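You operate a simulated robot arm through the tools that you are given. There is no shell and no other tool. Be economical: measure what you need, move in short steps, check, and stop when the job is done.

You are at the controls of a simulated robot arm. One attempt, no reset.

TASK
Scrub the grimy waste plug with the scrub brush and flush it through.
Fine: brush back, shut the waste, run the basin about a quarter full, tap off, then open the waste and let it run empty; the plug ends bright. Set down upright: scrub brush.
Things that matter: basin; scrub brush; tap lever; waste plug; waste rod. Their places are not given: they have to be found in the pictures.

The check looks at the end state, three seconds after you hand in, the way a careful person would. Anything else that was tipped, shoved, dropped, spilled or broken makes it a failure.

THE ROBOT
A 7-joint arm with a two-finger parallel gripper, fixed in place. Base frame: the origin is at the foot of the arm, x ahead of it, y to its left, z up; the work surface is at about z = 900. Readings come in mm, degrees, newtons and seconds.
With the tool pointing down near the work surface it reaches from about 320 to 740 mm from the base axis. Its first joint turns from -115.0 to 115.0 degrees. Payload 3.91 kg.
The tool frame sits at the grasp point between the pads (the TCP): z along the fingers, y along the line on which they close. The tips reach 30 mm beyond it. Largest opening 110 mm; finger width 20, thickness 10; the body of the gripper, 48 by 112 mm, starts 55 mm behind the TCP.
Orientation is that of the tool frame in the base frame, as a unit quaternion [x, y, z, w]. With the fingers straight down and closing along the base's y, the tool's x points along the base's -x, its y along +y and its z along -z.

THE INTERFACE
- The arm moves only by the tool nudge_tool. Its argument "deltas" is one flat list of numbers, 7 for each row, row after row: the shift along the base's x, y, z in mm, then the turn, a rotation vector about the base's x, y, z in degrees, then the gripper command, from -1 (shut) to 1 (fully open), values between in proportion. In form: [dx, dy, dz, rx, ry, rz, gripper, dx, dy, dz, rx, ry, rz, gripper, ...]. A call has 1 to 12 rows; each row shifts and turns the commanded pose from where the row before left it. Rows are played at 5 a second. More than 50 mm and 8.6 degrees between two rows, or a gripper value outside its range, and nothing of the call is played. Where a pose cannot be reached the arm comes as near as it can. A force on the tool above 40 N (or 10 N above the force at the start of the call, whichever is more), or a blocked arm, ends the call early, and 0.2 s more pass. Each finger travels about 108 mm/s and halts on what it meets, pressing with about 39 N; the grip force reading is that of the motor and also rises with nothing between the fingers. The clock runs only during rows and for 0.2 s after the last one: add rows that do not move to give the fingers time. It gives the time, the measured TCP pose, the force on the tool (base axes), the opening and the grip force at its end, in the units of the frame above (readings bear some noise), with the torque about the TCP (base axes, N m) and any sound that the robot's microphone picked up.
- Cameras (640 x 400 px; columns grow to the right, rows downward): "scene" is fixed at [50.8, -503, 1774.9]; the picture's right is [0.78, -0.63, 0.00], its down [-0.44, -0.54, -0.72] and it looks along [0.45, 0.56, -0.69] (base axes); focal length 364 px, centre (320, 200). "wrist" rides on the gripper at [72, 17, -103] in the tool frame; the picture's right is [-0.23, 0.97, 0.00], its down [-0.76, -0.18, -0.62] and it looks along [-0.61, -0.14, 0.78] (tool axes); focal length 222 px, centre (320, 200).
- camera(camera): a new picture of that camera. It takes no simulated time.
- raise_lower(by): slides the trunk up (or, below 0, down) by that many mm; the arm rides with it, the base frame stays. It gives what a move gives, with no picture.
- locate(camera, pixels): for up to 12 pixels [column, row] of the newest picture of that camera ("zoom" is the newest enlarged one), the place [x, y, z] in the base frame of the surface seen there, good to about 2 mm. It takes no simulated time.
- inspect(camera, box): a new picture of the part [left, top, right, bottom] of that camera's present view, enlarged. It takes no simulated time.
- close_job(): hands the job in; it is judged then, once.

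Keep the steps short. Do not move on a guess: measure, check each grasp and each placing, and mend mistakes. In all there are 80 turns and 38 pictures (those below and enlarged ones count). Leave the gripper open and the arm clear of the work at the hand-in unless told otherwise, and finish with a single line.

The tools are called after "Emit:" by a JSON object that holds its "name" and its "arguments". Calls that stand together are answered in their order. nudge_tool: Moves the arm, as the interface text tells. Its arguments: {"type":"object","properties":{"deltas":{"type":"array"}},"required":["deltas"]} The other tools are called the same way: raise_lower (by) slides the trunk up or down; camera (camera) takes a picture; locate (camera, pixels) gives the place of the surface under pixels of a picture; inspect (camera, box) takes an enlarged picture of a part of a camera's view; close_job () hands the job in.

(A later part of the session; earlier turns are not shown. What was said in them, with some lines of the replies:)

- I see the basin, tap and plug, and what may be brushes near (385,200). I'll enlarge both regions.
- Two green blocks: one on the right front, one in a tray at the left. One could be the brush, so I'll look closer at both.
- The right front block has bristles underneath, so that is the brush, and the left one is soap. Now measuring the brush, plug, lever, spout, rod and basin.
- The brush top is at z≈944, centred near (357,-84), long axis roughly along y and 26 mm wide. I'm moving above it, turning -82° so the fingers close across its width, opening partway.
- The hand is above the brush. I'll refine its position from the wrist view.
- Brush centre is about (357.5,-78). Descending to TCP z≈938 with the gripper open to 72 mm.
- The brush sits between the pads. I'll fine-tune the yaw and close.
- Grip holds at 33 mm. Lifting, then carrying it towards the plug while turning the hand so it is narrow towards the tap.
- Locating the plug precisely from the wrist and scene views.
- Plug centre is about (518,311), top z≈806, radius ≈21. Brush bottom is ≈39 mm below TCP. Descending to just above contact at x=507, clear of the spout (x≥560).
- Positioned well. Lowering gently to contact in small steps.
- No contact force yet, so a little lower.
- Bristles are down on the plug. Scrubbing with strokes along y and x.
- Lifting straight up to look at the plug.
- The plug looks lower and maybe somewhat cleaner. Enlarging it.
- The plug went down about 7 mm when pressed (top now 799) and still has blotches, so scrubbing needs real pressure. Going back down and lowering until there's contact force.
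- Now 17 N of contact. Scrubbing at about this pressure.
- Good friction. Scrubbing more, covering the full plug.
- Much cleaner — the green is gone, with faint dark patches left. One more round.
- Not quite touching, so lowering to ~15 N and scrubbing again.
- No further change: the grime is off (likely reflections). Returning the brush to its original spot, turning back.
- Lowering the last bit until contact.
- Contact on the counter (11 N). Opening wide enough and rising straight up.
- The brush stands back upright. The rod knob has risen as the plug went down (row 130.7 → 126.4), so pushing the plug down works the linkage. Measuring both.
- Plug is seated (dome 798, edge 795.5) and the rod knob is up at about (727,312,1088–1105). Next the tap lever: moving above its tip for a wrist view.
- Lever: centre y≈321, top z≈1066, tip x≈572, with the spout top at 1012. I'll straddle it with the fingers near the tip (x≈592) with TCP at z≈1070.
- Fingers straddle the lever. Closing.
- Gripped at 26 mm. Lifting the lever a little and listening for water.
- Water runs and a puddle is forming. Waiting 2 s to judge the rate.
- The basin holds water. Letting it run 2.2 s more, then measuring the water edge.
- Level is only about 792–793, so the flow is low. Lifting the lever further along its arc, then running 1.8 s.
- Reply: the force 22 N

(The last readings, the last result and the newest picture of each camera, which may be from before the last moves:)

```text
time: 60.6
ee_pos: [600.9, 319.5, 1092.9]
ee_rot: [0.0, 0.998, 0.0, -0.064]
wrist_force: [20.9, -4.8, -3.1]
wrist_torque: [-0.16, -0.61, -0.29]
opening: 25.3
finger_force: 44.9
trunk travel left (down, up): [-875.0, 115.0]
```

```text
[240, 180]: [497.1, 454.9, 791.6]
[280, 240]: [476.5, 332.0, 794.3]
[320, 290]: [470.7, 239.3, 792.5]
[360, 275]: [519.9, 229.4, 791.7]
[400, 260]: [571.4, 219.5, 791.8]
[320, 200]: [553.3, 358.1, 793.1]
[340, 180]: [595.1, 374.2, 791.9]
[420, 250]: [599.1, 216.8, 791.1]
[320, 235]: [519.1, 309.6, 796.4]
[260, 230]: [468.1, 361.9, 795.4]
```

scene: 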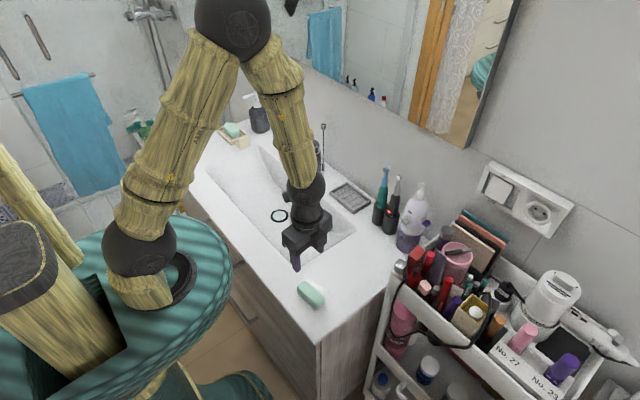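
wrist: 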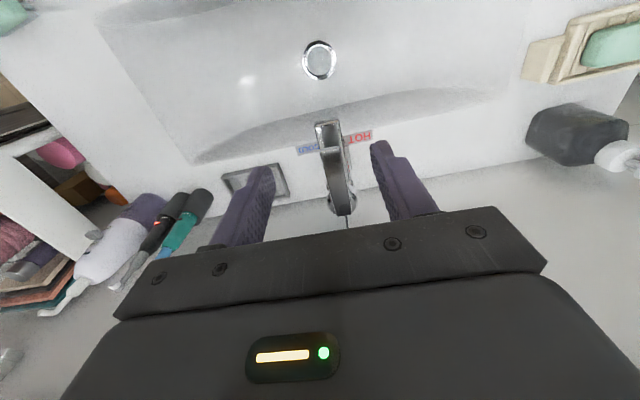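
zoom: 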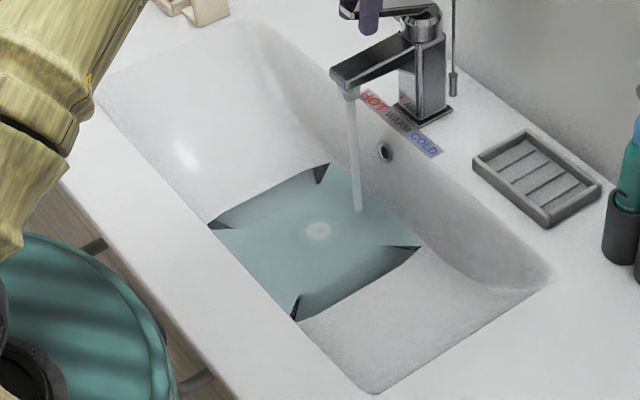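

Level ≈795 and rising faster. Easing the side load (21 N in x), lifting slightly more, then running about 7 s.

Emit:
{"name": "nudge_tool", "arguments": {"deltas": [2, 0, 2, 0, 1.2, 0, -1, 2, 0, 3, 0, 1.2, 0, -1, 0, 0, 0, 0, 0, 0, -1, 0, 0, 0, 0, 0, 0, -1, 0, 0, 0, 0, 0, 0, -1, 0, 0, 0, 0, 0, 0, -1, 0, 0, 0, 0, 0, 0, -1, 0, 0, 0, 0, 0, 0, -1, 0, 0, 0, 0, 0, 0, -1, 0, 0, 0, 0, 0, 0, -1, 0, 0, 0, 0, 0, 0, -1, 0, 0, 0, 0, 0, 0, -1]}}

Emit:
{"name": "nudge_tool", "arguments": {"deltas": [0, 0, 0, 0, 0, 0, -1, 0, 0, 0, 0, 0, 0, -1, 0, 0, 0, 0, 0, 0, -1, 0, 0, 0, 0, 0, 0, -1, 0, 0, 0, 0, 0, 0, -1, 0, 0, 0, 0, 0, 0, -1, 0, 0, 0, 0, 0, 0, -1, 0, 0, 0, 0, 0, 0, -1, 0, 0, 0, 0, 0, 0, -1, 0, 0, 0, 0, 0, 0, -1, 0, 0, 0, 0, 0, 0, -1, 0, 0, 0, 0, 0, 0, -1]}}

Emit:
{"name": "inspect", "arguments": {"camera": "scene", "box": [200, 140, 360, 270]}}

Emit:
{"name": "locate", "arguments": {"camera": "zoom", "pixels": [[240, 180], [280, 240], [320, 290], [360, 275], [400, 260], [320, 200], [340, 180], [420, 250], [320, 235], [260, 230]]}}

```text
time: 63.2
ee_pos: [603.3, 320.2, 1096.6]
ee_rot: [0.0, 0.996, 0.0, -0.086]
wrist_force: [4.6, -3.8, -16.4]
wrist_torque: [-0.1, 1.03, -0.38]
opening: 25.7
finger_force: 44.7
trunk travel left (down, up): [-875.0, 115.0]
```

```text
time: 65.8
ee_pos: [603.1, 319.9, 1097.3]
ee_rot: [-0.001, 0.996, -0.001, -0.085]
wrist_force: [5.4, -3.9, -13.7]
wrist_torque: [-0.07, 0.83, -0.25]
opening: 25.5
finger_force: 45.1
trunk travel left (down, up): [-875.0, 115.0]
```

```text
3.08 times, centred on (280, 205) of scene
```

zoom: 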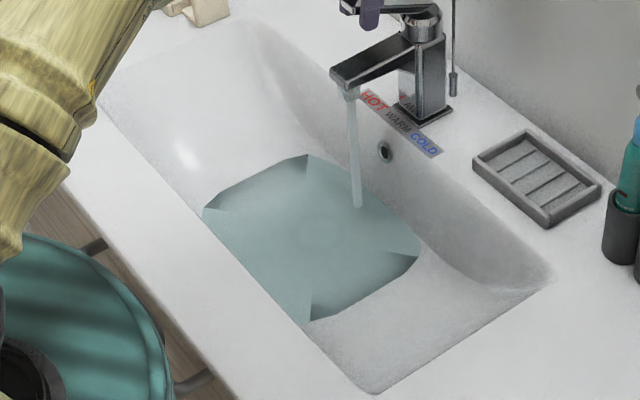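

```text
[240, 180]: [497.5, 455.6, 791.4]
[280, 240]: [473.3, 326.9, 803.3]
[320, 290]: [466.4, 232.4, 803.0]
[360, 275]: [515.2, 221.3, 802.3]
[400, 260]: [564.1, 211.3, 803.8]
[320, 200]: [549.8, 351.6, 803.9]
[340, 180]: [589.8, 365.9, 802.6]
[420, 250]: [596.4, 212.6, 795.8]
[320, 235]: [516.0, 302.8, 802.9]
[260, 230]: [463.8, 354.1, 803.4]
```

Level is 803 and rising ~1.5 mm/s; basin floor 791, rim ≈900, so a quarter is ≈818. Running another ~7.8 s.

Emit:
{"name": "nudge_tool", "arguments": {"deltas": [0, 0, 0, 0, 0, 0, -1, 0, 0, 0, 0, 0, 0, -1, 0, 0, 0, 0, 0, 0, -1, 0, 0, 0, 0, 0, 0, -1, 0, 0, 0, 0, 0, 0, -1, 0, 0, 0, 0, 0, 0, -1, 0, 0, 0, 0, 0, 0, -1, 0, 0, 0, 0, 0, 0, -1, 0, 0, 0, 0, 0, 0, -1, 0, 0, 0, 0, 0, 0, -1, 0, 0, 0, 0, 0, 0, -1, 0, 0, 0, 0, 0, 0, -1]}}

Emit:
{"name": "nudge_tool", "arguments": {"deltas": [0, 0, 0, 0, 0, 0, -1, 0, 0, 0, 0, 0, 0, -1, 0, 0, 0, 0, 0, 0, -1, 0, 0, 0, 0, 0, 0, -1, 0, 0, 0, 0, 0, 0, -1, 0, 0, 0, 0, 0, 0, -1, 0, 0, 0, 0, 0, 0, -1, 0, 0, 0, 0, 0, 0, -1, 0, 0, 0, 0, 0, 0, -1, 0, 0, 0, 0, 0, 0, -1, 0, 0, 0, 0, 0, 0, -1, 0, 0, 0, 0, 0, 0, -1]}}

Emit:
{"name": "nudge_tool", "arguments": {"deltas": [0, 0, 0, 0, 0, 0, -1, 0, 0, 0, 0, 0, 0, -1, 0, 0, 0, 0, 0, 0, -1, 0, 0, 0, 0, 0, 0, -1, 0, 0, 0, 0, 0, 0, -1, 0, 0, 0, 0, 0, 0, -1, 0, 0, 0, 0, 0, 0, -1, 0, 0, 0, 0, 0, 0, -1, 0, 0, 0, 0, 0, 0, -1, 0, 0, 0, 0, 0, 0, -1, 0, 0, 0, 0, 0, 0, -1, 0, 0, 0, 0, 0, 0, -1]}}

Emit:
{"name": "inspect", "arguments": {"camera": "scene", "box": [200, 140, 360, 270]}}

Emit:
{"name": "locate", "arguments": {"camera": "zoom", "pixels": [[280, 240], [320, 290], [360, 275], [320, 200], [320, 235], [260, 230]]}}

```text
time: 68.4
ee_pos: [602.7, 321.7, 1097.5]
ee_rot: [0.0, 0.996, 0.0, -0.086]
wrist_force: [5.9, -4.7, -9.6]
wrist_torque: [-0.07, 0.51, -0.36]
opening: 25.7
finger_force: 44.8
trunk travel left (down, up): [-875.0, 115.0]
```

```text
time: 71.0
ee_pos: [603.1, 319.3, 1098.0]
ee_rot: [0.0, 0.997, 0.0, -0.083]
wrist_force: [7.6, -2.4, -4.7]
wrist_torque: [0.0, -0.08, -0.21]
opening: 25.6
finger_force: 45.0
trunk travel left (down, up): [-875.0, 115.0]
```

```text
time: 73.6
ee_pos: [603.0, 320.7, 1098.0]
ee_rot: [-0.001, 0.996, 0.0, -0.085]
wrist_force: [9.0, -1.4, -3.5]
wrist_torque: [-0.03, -0.23, -0.18]
opening: 25.5
finger_force: 45.4
trunk travel left (down, up): [-875.0, 115.0]
```

```text
3.08 times, centred on (280, 205) of scene
```

zoom: 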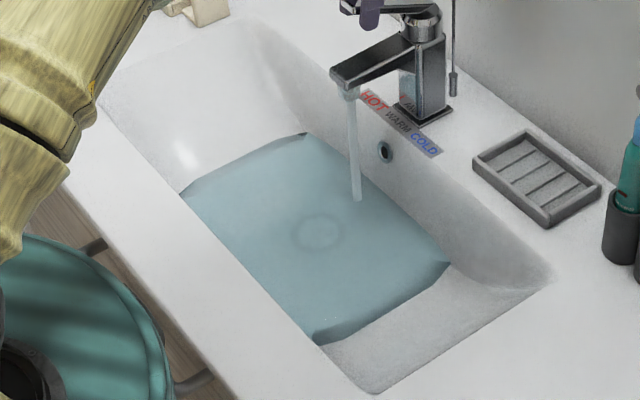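

```text
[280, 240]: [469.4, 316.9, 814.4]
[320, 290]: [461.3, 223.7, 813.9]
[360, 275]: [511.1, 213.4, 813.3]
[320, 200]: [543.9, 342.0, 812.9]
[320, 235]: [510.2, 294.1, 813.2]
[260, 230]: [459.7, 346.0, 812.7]
```

Level 813.5, rising ~1.3 mm/s. Running ~3.2 s more, then bringing the lever back down along its arc to shut.

Emit:
{"name": "nudge_tool", "arguments": {"deltas": [0, 0, 0, 0, 0, 0, -1, 0, 0, 0, 0, 0, 0, -1, 0, 0, 0, 0, 0, 0, -1, 0, 0, 0, 0, 0, 0, -1, 0, 0, 0, 0, 0, 0, -1, 0, 0, 0, 0, 0, 0, -1, 0, 0, 0, 0, 0, 0, -1, 0, 0, 0, 0, 0, 0, -1, 0, 0, 0, 0, 0, 0, -1, 0, 0, 0, 0, 0, 0, -1, 0, 0, 0, 0, 0, 0, -1, 0, 0, 0, 0, 0, 0, -1]}}

Emit:
{"name": "nudge_tool", "arguments": {"deltas": [0, 0, 0, 0, 0, 0, -1, -2, 0, -3, 0, -1.2, 0, -1, -2, 0, -4, 0, -1.4, 0, -1, -1, 0, -5, 0, -2, 0, -1, -0.8, 0, -5, 0, -2, 0, -1, -0.5, 0, -5, 0, -2, 0, -1, -0.2, 0, -5, 0, -1, 0, -1, 0, 0, -2, 0, 0, 0, -1, 0, 0, 0, 0, 0, 0, -1]}}

Emit:
{"name": "inspect", "arguments": {"camera": "scene", "box": [200, 100, 360, 270]}}

Emit:
{"name": "locate", "arguments": {"camera": "scene", "pixels": [[267, 218], [280, 234], [293, 229], [280, 205], [280, 215], [260, 214]]}}

```text
time: 76.2
ee_pos: [604.1, 321.7, 1096.4]
ee_rot: [0.001, 0.996, 0.0, -0.084]
wrist_force: [10.8, -2.9, -3.6]
wrist_torque: [-0.06, -0.31, -0.19]
opening: 25.2
finger_force: 44.9
trunk travel left (down, up): [-875.0, 115.0]
```

```text
time: 78.2
ee_pos: [592.3, 321.0, 1070.4]
ee_rot: [-0.001, 1.0, 0.0, 0.001]
wrist_force: [-4.7, -3.5, 11.9]
wrist_torque: [-0.07, -1.06, -0.44]
opening: 25.6
finger_force: 44.5
trunk travel left (down, up): [-875.0, 115.0]
```

```text
2.35 times, centred on (280, 185) of scene
```

zoom: 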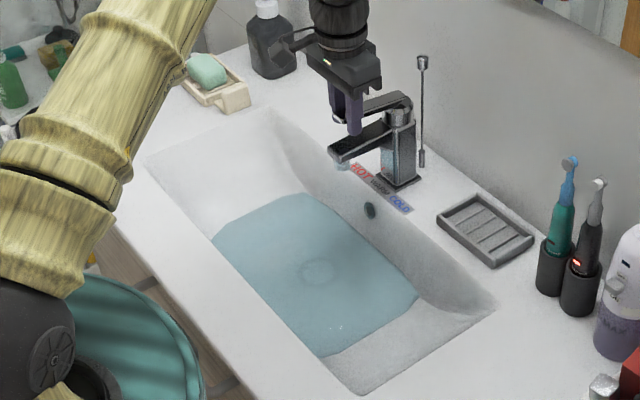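

```text
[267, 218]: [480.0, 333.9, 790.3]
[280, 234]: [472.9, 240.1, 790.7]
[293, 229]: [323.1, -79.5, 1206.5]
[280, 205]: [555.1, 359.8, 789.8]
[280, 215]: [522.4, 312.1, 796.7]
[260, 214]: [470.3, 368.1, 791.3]
```

The stream has stopped. Measuring the final level in the zoom.

Emit:
{"name": "locate", "arguments": {"camera": "zoom", "pixels": [[290, 280], [320, 310], [360, 290], [310, 225], [250, 240], [421, 58], [421, 68], [421, 155], [395, 100], [345, 168], [270, 60], [290, 35]]}}

```text
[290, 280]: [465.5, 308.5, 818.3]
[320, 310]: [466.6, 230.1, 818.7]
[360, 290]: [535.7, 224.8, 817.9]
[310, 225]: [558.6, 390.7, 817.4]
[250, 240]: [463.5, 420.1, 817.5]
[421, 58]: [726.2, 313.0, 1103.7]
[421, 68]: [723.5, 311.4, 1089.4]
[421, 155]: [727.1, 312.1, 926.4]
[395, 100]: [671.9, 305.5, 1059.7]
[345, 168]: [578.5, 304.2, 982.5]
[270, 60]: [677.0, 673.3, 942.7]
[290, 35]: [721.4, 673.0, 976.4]
```

Level is 818, about a quarter of the depth. Pressing the lever a touch more to seat it, then releasing and rising straight up.

Emit:
{"name": "nudge_tool", "arguments": {"deltas": [0, 0, -1.5, 0, 0, 0, -1, 0, 0, 0, 0, 0, 0, -1, 0, 0, 1.5, 0, 0, 0, -1, 0, 0, 0, 0, 0, 0, 0, 0, 0, 0, 0, 0, 0, 0.2, 0, 0, 0, 0, 0, 0, 0.2, 0, 0, 40, 0, 0, 0, 0.2, 0, 0, 45, 0, 0, 0, 0.2, 0, 0, 45, 0, 0, 0, 0.2, 0, 0, 0, 0, 0, 0, 0.2]}}

Emit:
{"name": "camera", "arguments": {"camera": "wrist"}}

```text
time: 80.4
ee_pos: [595.0, 321.5, 1198.7]
ee_rot: [0.0, 1.0, 0.0, 0.0]
wrist_force: [0.5, 0.3, -0.1]
wrist_torque: [0.0, 0.01, -0.01]
opening: 65.9
finger_force: 0.0
trunk travel left (down, up): [-875.0, 115.0]
```

```text
6 pictures are left
```

wrist: 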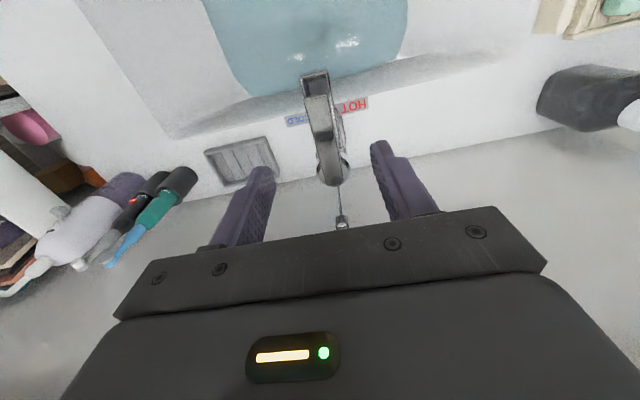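

Tap is off and the water is still. Locating the rod knob at (342,222) and the wall behind it.

Emit:
{"name": "locate", "arguments": {"camera": "wrist", "pixels": [[342, 218], [342, 223], [338, 223], [346, 223], [342, 228], [300, 215], [370, 215], [320, 225]]}}

Emit:
{"name": "nudge_tool", "arguments": {"deltas": [0, -2, 5, 0, -7, 0, 0.2, 0, -2, 5, 0, -7, 0, 0.2, 0, -2, 0, 0, -7, 0, 0.2, 0, -2, 0, 0, -7, 0, 0.2, 0, -1, 0, 0, -7, 0, 0.2, 0, 0, 0, 0, 0, 0, 0.2]}}

```text
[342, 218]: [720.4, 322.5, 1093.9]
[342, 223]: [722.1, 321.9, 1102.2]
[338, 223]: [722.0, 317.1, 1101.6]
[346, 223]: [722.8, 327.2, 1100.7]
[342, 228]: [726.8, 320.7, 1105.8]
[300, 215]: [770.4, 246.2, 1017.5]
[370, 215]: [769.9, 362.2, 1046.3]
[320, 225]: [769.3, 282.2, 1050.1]
```

```text
time: 81.8
ee_pos: [595.6, 310.5, 1209.7]
ee_rot: [0.0, 0.954, 0.0, 0.3]
wrist_force: [0.3, -1.2, 0.2]
wrist_torque: [0.02, -0.01, 0.03]
opening: 66.0
finger_force: 0.1
trunk travel left (down, up): [-875.0, 115.0]
```

Knob centre ≈(729,321), z 1088–1106; wall at x≈770. Tilt is now 35° forward. Moving to a pre-grasp 80 mm back along the fingers.

Emit:
{"name": "nudge_tool", "arguments": {"deltas": [30, 4, -10, 0, 0, 0, 0.2, 30, 4, -17, 0, 0, 0, 0.2, 27, 2.5, -20, 0, 0, 0, 0.2, 0, 0, 0, 0, 0, 0, 0.2]}}

Emit:
{"name": "inspect", "arguments": {"camera": "scene", "box": [250, 60, 370, 180]}}

```text
time: 82.8
ee_pos: [680.1, 323.8, 1162.6]
ee_rot: [0.0, 0.954, 0.0, 0.3]
wrist_force: [-0.1, -0.1, -1.2]
wrist_torque: [0.01, -0.04, -0.03]
opening: 65.9
finger_force: 0.0
trunk travel left (down, up): [-875.0, 115.0]
```

```text
3.33 times, centred on (310, 120) of scene
```

zoom: 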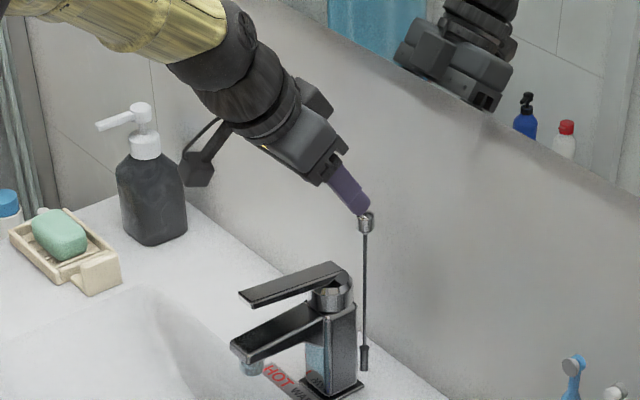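

Well aimed and reachable. Advancing 78 mm along the fingers with the gripper open around the knob.

Emit:
{"name": "nudge_tool", "arguments": {"deltas": [12, -0.5, -17, 0, 0, 0, 0.2, 12, -0.5, -17, 0, 0, 0, 0.2, 12, 0, -17, 0, 0, 0, 0.2, 10, 0, -14, 0, 0, 0, 0.2, 0, 0, 0, 0, 0, 0, 0.2]}}

Emit:
{"name": "camera", "arguments": {"camera": "wrist"}}

```text
time: 84.0
ee_pos: [727.2, 321.9, 1095.9]
ee_rot: [0.0, 0.954, 0.0, 0.301]
wrist_force: [-0.3, 0.1, 0.4]
wrist_torque: [0.03, -0.01, 0.0]
opening: 66.3
finger_force: 0.1
trunk travel left (down, up): [-875.0, 115.0]
```

```text
4 pictures are left
```

wrist: 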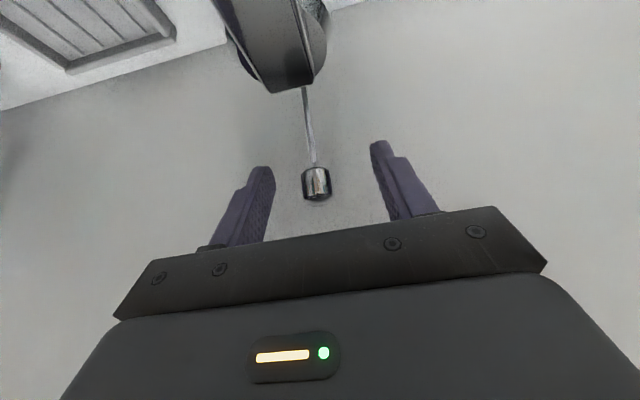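

The knob is centred between the fingers. Closing, without moving.

Emit:
{"name": "nudge_tool", "arguments": {"deltas": [0, 0, 0, 0, 0, 0, -0.3, 0, 0, 0, 0, 0, 0, -0.7, 0, 0, 0, 0, 0, 0, -1, 0, 0, 0, 0, 0, 0, -1]}}

```text
time: 85.0
ee_pos: [727.6, 320.9, 1095.5]
ee_rot: [0.001, 0.954, -0.001, 0.3]
wrist_force: [-1.2, -5.8, -0.5]
wrist_torque: [0.33, 0.14, -0.06]
opening: 17.7
finger_force: 45.0
trunk travel left (down, up): [-875.0, 115.0]
```

Knob gripped (17.7 mm). Pushing the rod down in small steps.

Emit:
{"name": "nudge_tool", "arguments": {"deltas": [0, 0, -3, 0, 0, 0, -1, 0, 0, -3, 0, 0, 0, -1, 0, 0, -3, 0, 0, 0, -1, 0, 0, -3, 0, 0, 0, -1, 0, 0, -2, 0, 0, 0, -1, 0, 0, 0, 0, 0, 0, -1]}}

```text
time: 86.4
ee_pos: [727.9, 319.6, 1084.2]
ee_rot: [0.001, 0.954, -0.001, 0.301]
wrist_force: [-1.2, -8.0, 0.4]
wrist_torque: [-0.39, -0.25, -0.04]
opening: 17.4
finger_force: 44.4
trunk travel left (down, up): [-875.0, 115.0]
```

Emit:
{"name": "nudge_tool", "arguments": {"deltas": [0, 0, -2, 0, 0, 0, -1, 0, 0, -2, 0, 0, 0, -1, 0, 0, -2, 0, 0, 0, -1, 0, 0, 0, 0, 0, 0, -1]}}

Emit:
{"name": "inspect", "arguments": {"camera": "scene", "box": [200, 100, 360, 270]}}

Emit:
{"name": "locate", "arguments": {"camera": "zoom", "pixels": [[290, 280], [320, 310], [360, 290], [320, 270], [318, 265]]}}

```text
time: 87.4
ee_pos: [727.9, 320.1, 1081.4]
ee_rot: [0.001, 0.953, 0.0, 0.302]
wrist_force: [-0.6, -9.9, 10.0]
wrist_torque: [-0.42, 0.51, -0.03]
opening: 17.9
finger_force: 45.3
trunk travel left (down, up): [-875.0, 115.0]
```

```text
2.35 times, centred on (280, 185) of scene
```

zoom: 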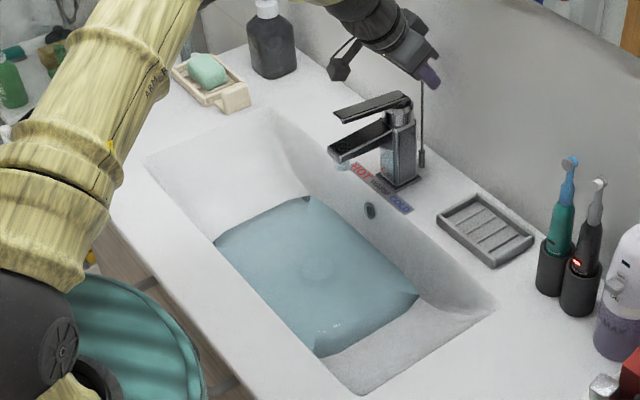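

```text
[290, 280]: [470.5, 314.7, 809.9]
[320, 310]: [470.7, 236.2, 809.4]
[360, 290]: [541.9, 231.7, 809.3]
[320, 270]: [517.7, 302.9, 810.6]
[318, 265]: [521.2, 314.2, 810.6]
```

Water is draining (818→810) and the rod is at its stop. Releasing the knob, backing off along the fingers, and retreating clear.

Emit:
{"name": "nudge_tool", "arguments": {"deltas": [0, 0, -1, 0, 0, 0, -1, 0, 0, 1, 0, 0, 0, -0.5, 0, 0, 0, 0, 0, 0, 0.2, 0, 0, 0, 0, 0, 0, 0.2, -12, 0, 17, 0, 0, 0, 0.2, -15, 0, 21, 0, 0, 0, 0.2, -20, 0, 28, 0, 0, 0, 0.2, -20, 0, 28, 0, 0, 0, 0.2, -40, 0, 20, 0, 7, 0, 0.5, -40, 0, 20, 0, 7, 0, 1, -40, 0, 10, 0, 7, 0, 1, -40, 0, 0, 0, 7, 0, 1]}}

Emit:
{"name": "nudge_tool", "arguments": {"deltas": [-25, 0, 20, 0, 7, 0, 1, -25, 0, 20, 0, 0, 0, 1, -25, 0, 20, 0, 0, 0, 1, 0, 0, 20, 0, 0, 0, 1, 0, 0, 20, 0, 0, 0, 1, 0, 0, 0, 0, 0, 0, 1, 0, 0, 0, 0, 0, 0, 1, 0, 0, 0, 0, 0, 0, 1, 0, 0, 0, 0, 0, 0, 1, 0, 0, 0, 0, 0, 0, 1, 0, 0, 0, 0, 0, 0, 1, 0, 0, 0, 0, 0, 0, 1]}}

Emit:
{"name": "nudge_tool", "arguments": {"deltas": [0, 0, 0, 0, 0, 0, 1, 0, 0, 0, 0, 0, 0, 1, 0, 0, 0, 0, 0, 0, 1, 0, 0, 0, 0, 0, 0, 1, 0, 0, 0, 0, 0, 0, 1, 0, 0, 0, 0, 0, 0, 1, 0, 0, 0, 0, 0, 0, 1, 0, 0, 0, 0, 0, 0, 1, 0, 0, 0, 0, 0, 0, 1, 0, 0, 0, 0, 0, 0, 1, 0, 0, 0, 0, 0, 0, 1, 0, 0, 0, 0, 0, 0, 1]}}

Emit:
{"name": "nudge_tool", "arguments": {"deltas": [0, 0, 0, 0, 0, 0, 1, 0, 0, 0, 0, 0, 0, 1, 0, 0, 0, 0, 0, 0, 1, 0, 0, 0, 0, 0, 0, 1, 0, 0, 0, 0, 0, 0, 1, 0, 0, 0, 0, 0, 0, 1, 0, 0, 0, 0, 0, 0, 1, 0, 0, 0, 0, 0, 0, 1, 0, 0, 0, 0, 0, 0, 1, 0, 0, 0, 0, 0, 0, 1, 0, 0, 0, 0, 0, 0, 1, 0, 0, 0, 0, 0, 0, 1]}}

Emit:
{"name": "nudge_tool", "arguments": {"deltas": [0, 0, 0, 0, 0, 0, 1, 0, 0, 0, 0, 0, 0, 1, 0, 0, 0, 0, 0, 0, 1, 0, 0, 0, 0, 0, 0, 1, 0, 0, 0, 0, 0, 0, 1, 0, 0, 0, 0, 0, 0, 1, 0, 0, 0, 0, 0, 0, 1, 0, 0, 0, 0, 0, 0, 1, 0, 0, 0, 0, 0, 0, 1, 0, 0, 0, 0, 0, 0, 1, 0, 0, 0, 0, 0, 0, 1, 0, 0, 0, 0, 0, 0, 1]}}

Emit:
{"name": "inspect", "arguments": {"camera": "scene", "box": [220, 110, 360, 250]}}

```text
time: 90.0
ee_pos: [499.9, 321.4, 1221.6]
ee_rot: [-0.001, 0.998, 0.0, 0.06]
wrist_force: [0.2, -0.4, 0.7]
wrist_torque: [0.0, -0.02, 0.01]
opening: 110.2
finger_force: 0.0
trunk travel left (down, up): [-875.0, 115.0]
```

```text
time: 92.6
ee_pos: [426.1, 322.1, 1322.5]
ee_rot: [0.0, 1.0, 0.0, -0.001]
wrist_force: [0.0, -1.3, 0.0]
wrist_torque: [0.03, 0.0, 0.0]
opening: 109.9
finger_force: 0.1
trunk travel left (down, up): [-875.0, 115.0]
```

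```text
time: 95.2
ee_pos: [425.2, 321.2, 1321.2]
ee_rot: [0.0, 1.0, 0.0, 0.001]
wrist_force: [0.3, -1.2, 0.0]
wrist_torque: [-0.01, 0.02, 0.0]
opening: 110.2
finger_force: 0.0
trunk travel left (down, up): [-875.0, 115.0]
```

```text
time: 97.8
ee_pos: [426.2, 321.3, 1322.2]
ee_rot: [0.0, 1.0, 0.0, 0.0]
wrist_force: [0.8, 0.5, 0.3]
wrist_torque: [-0.02, 0.0, 0.01]
opening: 110.0
finger_force: 0.1
trunk travel left (down, up): [-875.0, 115.0]
```

```text
time: 100.4
ee_pos: [426.7, 320.7, 1321.6]
ee_rot: [-0.001, 1.0, 0.001, -0.001]
wrist_force: [-0.5, -0.2, -0.6]
wrist_torque: [0.0, 0.02, 0.0]
opening: 109.9
finger_force: 0.0
trunk travel left (down, up): [-875.0, 115.0]
```

```text
2.86 times, centred on (290, 180) of scene
```

zoom: 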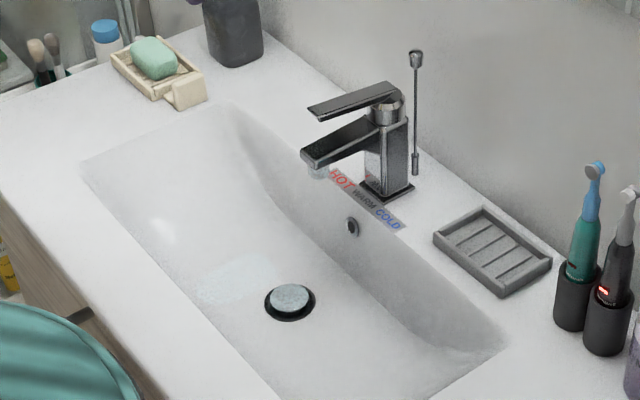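

Nearly empty with only a thin film left, and the plug is up. Waiting a bit more, then a close look.

Emit:
{"name": "nudge_tool", "arguments": {"deltas": [0, 0, 0, 0, 0, 0, 1, 0, 0, 0, 0, 0, 0, 1, 0, 0, 0, 0, 0, 0, 1, 0, 0, 0, 0, 0, 0, 1, 0, 0, 0, 0, 0, 0, 1, 0, 0, 0, 0, 0, 0, 1, 0, 0, 0, 0, 0, 0, 1, 0, 0, 0, 0, 0, 0, 1, 0, 0, 0, 0, 0, 0, 1, 0, 0, 0, 0, 0, 0, 1, 0, 0, 0, 0, 0, 0, 1, 0, 0, 0, 0, 0, 0, 1]}}

Emit:
{"name": "nudge_tool", "arguments": {"deltas": [0, 0, 0, 0, 0, 0, 1, 0, 0, 0, 0, 0, 0, 1, 0, 0, 0, 0, 0, 0, 1, 0, 0, 0, 0, 0, 0, 1, 0, 0, 0, 0, 0, 0, 1, 0, 0, 0, 0, 0, 0, 1, 0, 0, 0, 0, 0, 0, 1, 0, 0, 0, 0, 0, 0, 1, 0, 0, 0, 0, 0, 0, 1, 0, 0, 0, 0, 0, 0, 1, 0, 0, 0, 0, 0, 0, 1, 0, 0, 0, 0, 0, 0, 1]}}

Emit:
{"name": "inspect", "arguments": {"camera": "scene", "box": [244, 190, 314, 234]}}

```text
time: 103.0
ee_pos: [426.3, 320.6, 1321.1]
ee_rot: [0.0, 1.0, 0.0, 0.0]
wrist_force: [-0.1, 0.2, 0.4]
wrist_torque: [0.03, -0.01, -0.02]
opening: 110.1
finger_force: 0.0
trunk travel left (down, up): [-875.0, 115.0]
```

```text
time: 105.6
ee_pos: [425.6, 321.4, 1320.9]
ee_rot: [0.0, 1.0, 0.0, 0.0]
wrist_force: [-0.4, 0.2, -0.4]
wrist_torque: [0.02, -0.03, 0.0]
opening: 109.9
finger_force: 0.1
trunk travel left (down, up): [-875.0, 115.0]
```

```text
9.09 times, centred on (279, 212) of scene
```

zoom: 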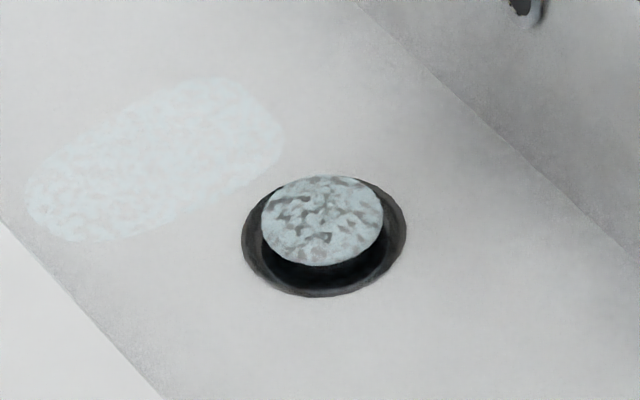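

The plug is bright, with a thin damp patch left. Draining ~10 s more, then a final view of it and the brush.

Emit:
{"name": "nudge_tool", "arguments": {"deltas": [0, 0, 0, 0, 0, 0, 1, 0, 0, 0, 0, 0, 0, 1, 0, 0, 0, 0, 0, 0, 1, 0, 0, 0, 0, 0, 0, 1, 0, 0, 0, 0, 0, 0, 1, 0, 0, 0, 0, 0, 0, 1, 0, 0, 0, 0, 0, 0, 1, 0, 0, 0, 0, 0, 0, 1, 0, 0, 0, 0, 0, 0, 1, 0, 0, 0, 0, 0, 0, 1, 0, 0, 0, 0, 0, 0, 1, 0, 0, 0, 0, 0, 0, 1]}}

Emit:
{"name": "nudge_tool", "arguments": {"deltas": [0, 0, 0, 0, 0, 0, 1, 0, 0, 0, 0, 0, 0, 1, 0, 0, 0, 0, 0, 0, 1, 0, 0, 0, 0, 0, 0, 1, 0, 0, 0, 0, 0, 0, 1, 0, 0, 0, 0, 0, 0, 1, 0, 0, 0, 0, 0, 0, 1, 0, 0, 0, 0, 0, 0, 1, 0, 0, 0, 0, 0, 0, 1, 0, 0, 0, 0, 0, 0, 1, 0, 0, 0, 0, 0, 0, 1, 0, 0, 0, 0, 0, 0, 1]}}

Emit:
{"name": "nudge_tool", "arguments": {"deltas": [0, 0, 0, 0, 0, 0, 1, 0, 0, 0, 0, 0, 0, 1, 0, 0, 0, 0, 0, 0, 1, 0, 0, 0, 0, 0, 0, 1, 0, 0, 0, 0, 0, 0, 1, 0, 0, 0, 0, 0, 0, 1, 0, 0, 0, 0, 0, 0, 1, 0, 0, 0, 0, 0, 0, 1, 0, 0, 0, 0, 0, 0, 1, 0, 0, 0, 0, 0, 0, 1, 0, 0, 0, 0, 0, 0, 1, 0, 0, 0, 0, 0, 0, 1]}}

Emit:
{"name": "inspect", "arguments": {"camera": "scene", "box": [240, 190, 360, 320]}}

```text
time: 108.2
ee_pos: [425.7, 320.4, 1321.6]
ee_rot: [0.0, 1.0, 0.0, 0.0]
wrist_force: [-0.2, -0.1, -0.3]
wrist_torque: [-0.03, 0.01, -0.01]
opening: 110.3
finger_force: 0.0
trunk travel left (down, up): [-875.0, 115.0]
```

```text
time: 110.8
ee_pos: [426.1, 321.9, 1320.5]
ee_rot: [-0.001, 1.0, 0.001, 0.0]
wrist_force: [0.8, 0.1, 0.1]
wrist_torque: [-0.01, -0.01, 0.01]
opening: 110.4
finger_force: 0.1
trunk travel left (down, up): [-875.0, 115.0]
```

```text
time: 113.4
ee_pos: [425.6, 322.0, 1322.5]
ee_rot: [0.0, 1.0, 0.0, 0.0]
wrist_force: [-0.2, 1.2, 0.3]
wrist_torque: [-0.03, 0.03, -0.02]
opening: 110.1
finger_force: 0.0
trunk travel left (down, up): [-875.0, 115.0]
```

```text
3.08 times, centred on (300, 255) of scene
```

zoom: 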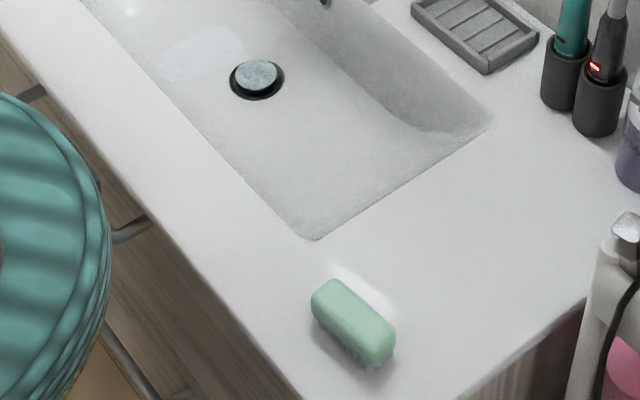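

The waste is open, the basin is empty, the tap is off, the brush stands upright in its place, and the arm is clear. Handing in.

Emit:
{"name": "close_job", "arguments": {}}

```text
The job is handed in.
```

I scrubbed the plug bright, put the brush back upright, filled the basin to about a quarter of its depth with the waste shut, turned the tap off and drained it, leaving only a thin damp film; the job is handed in.
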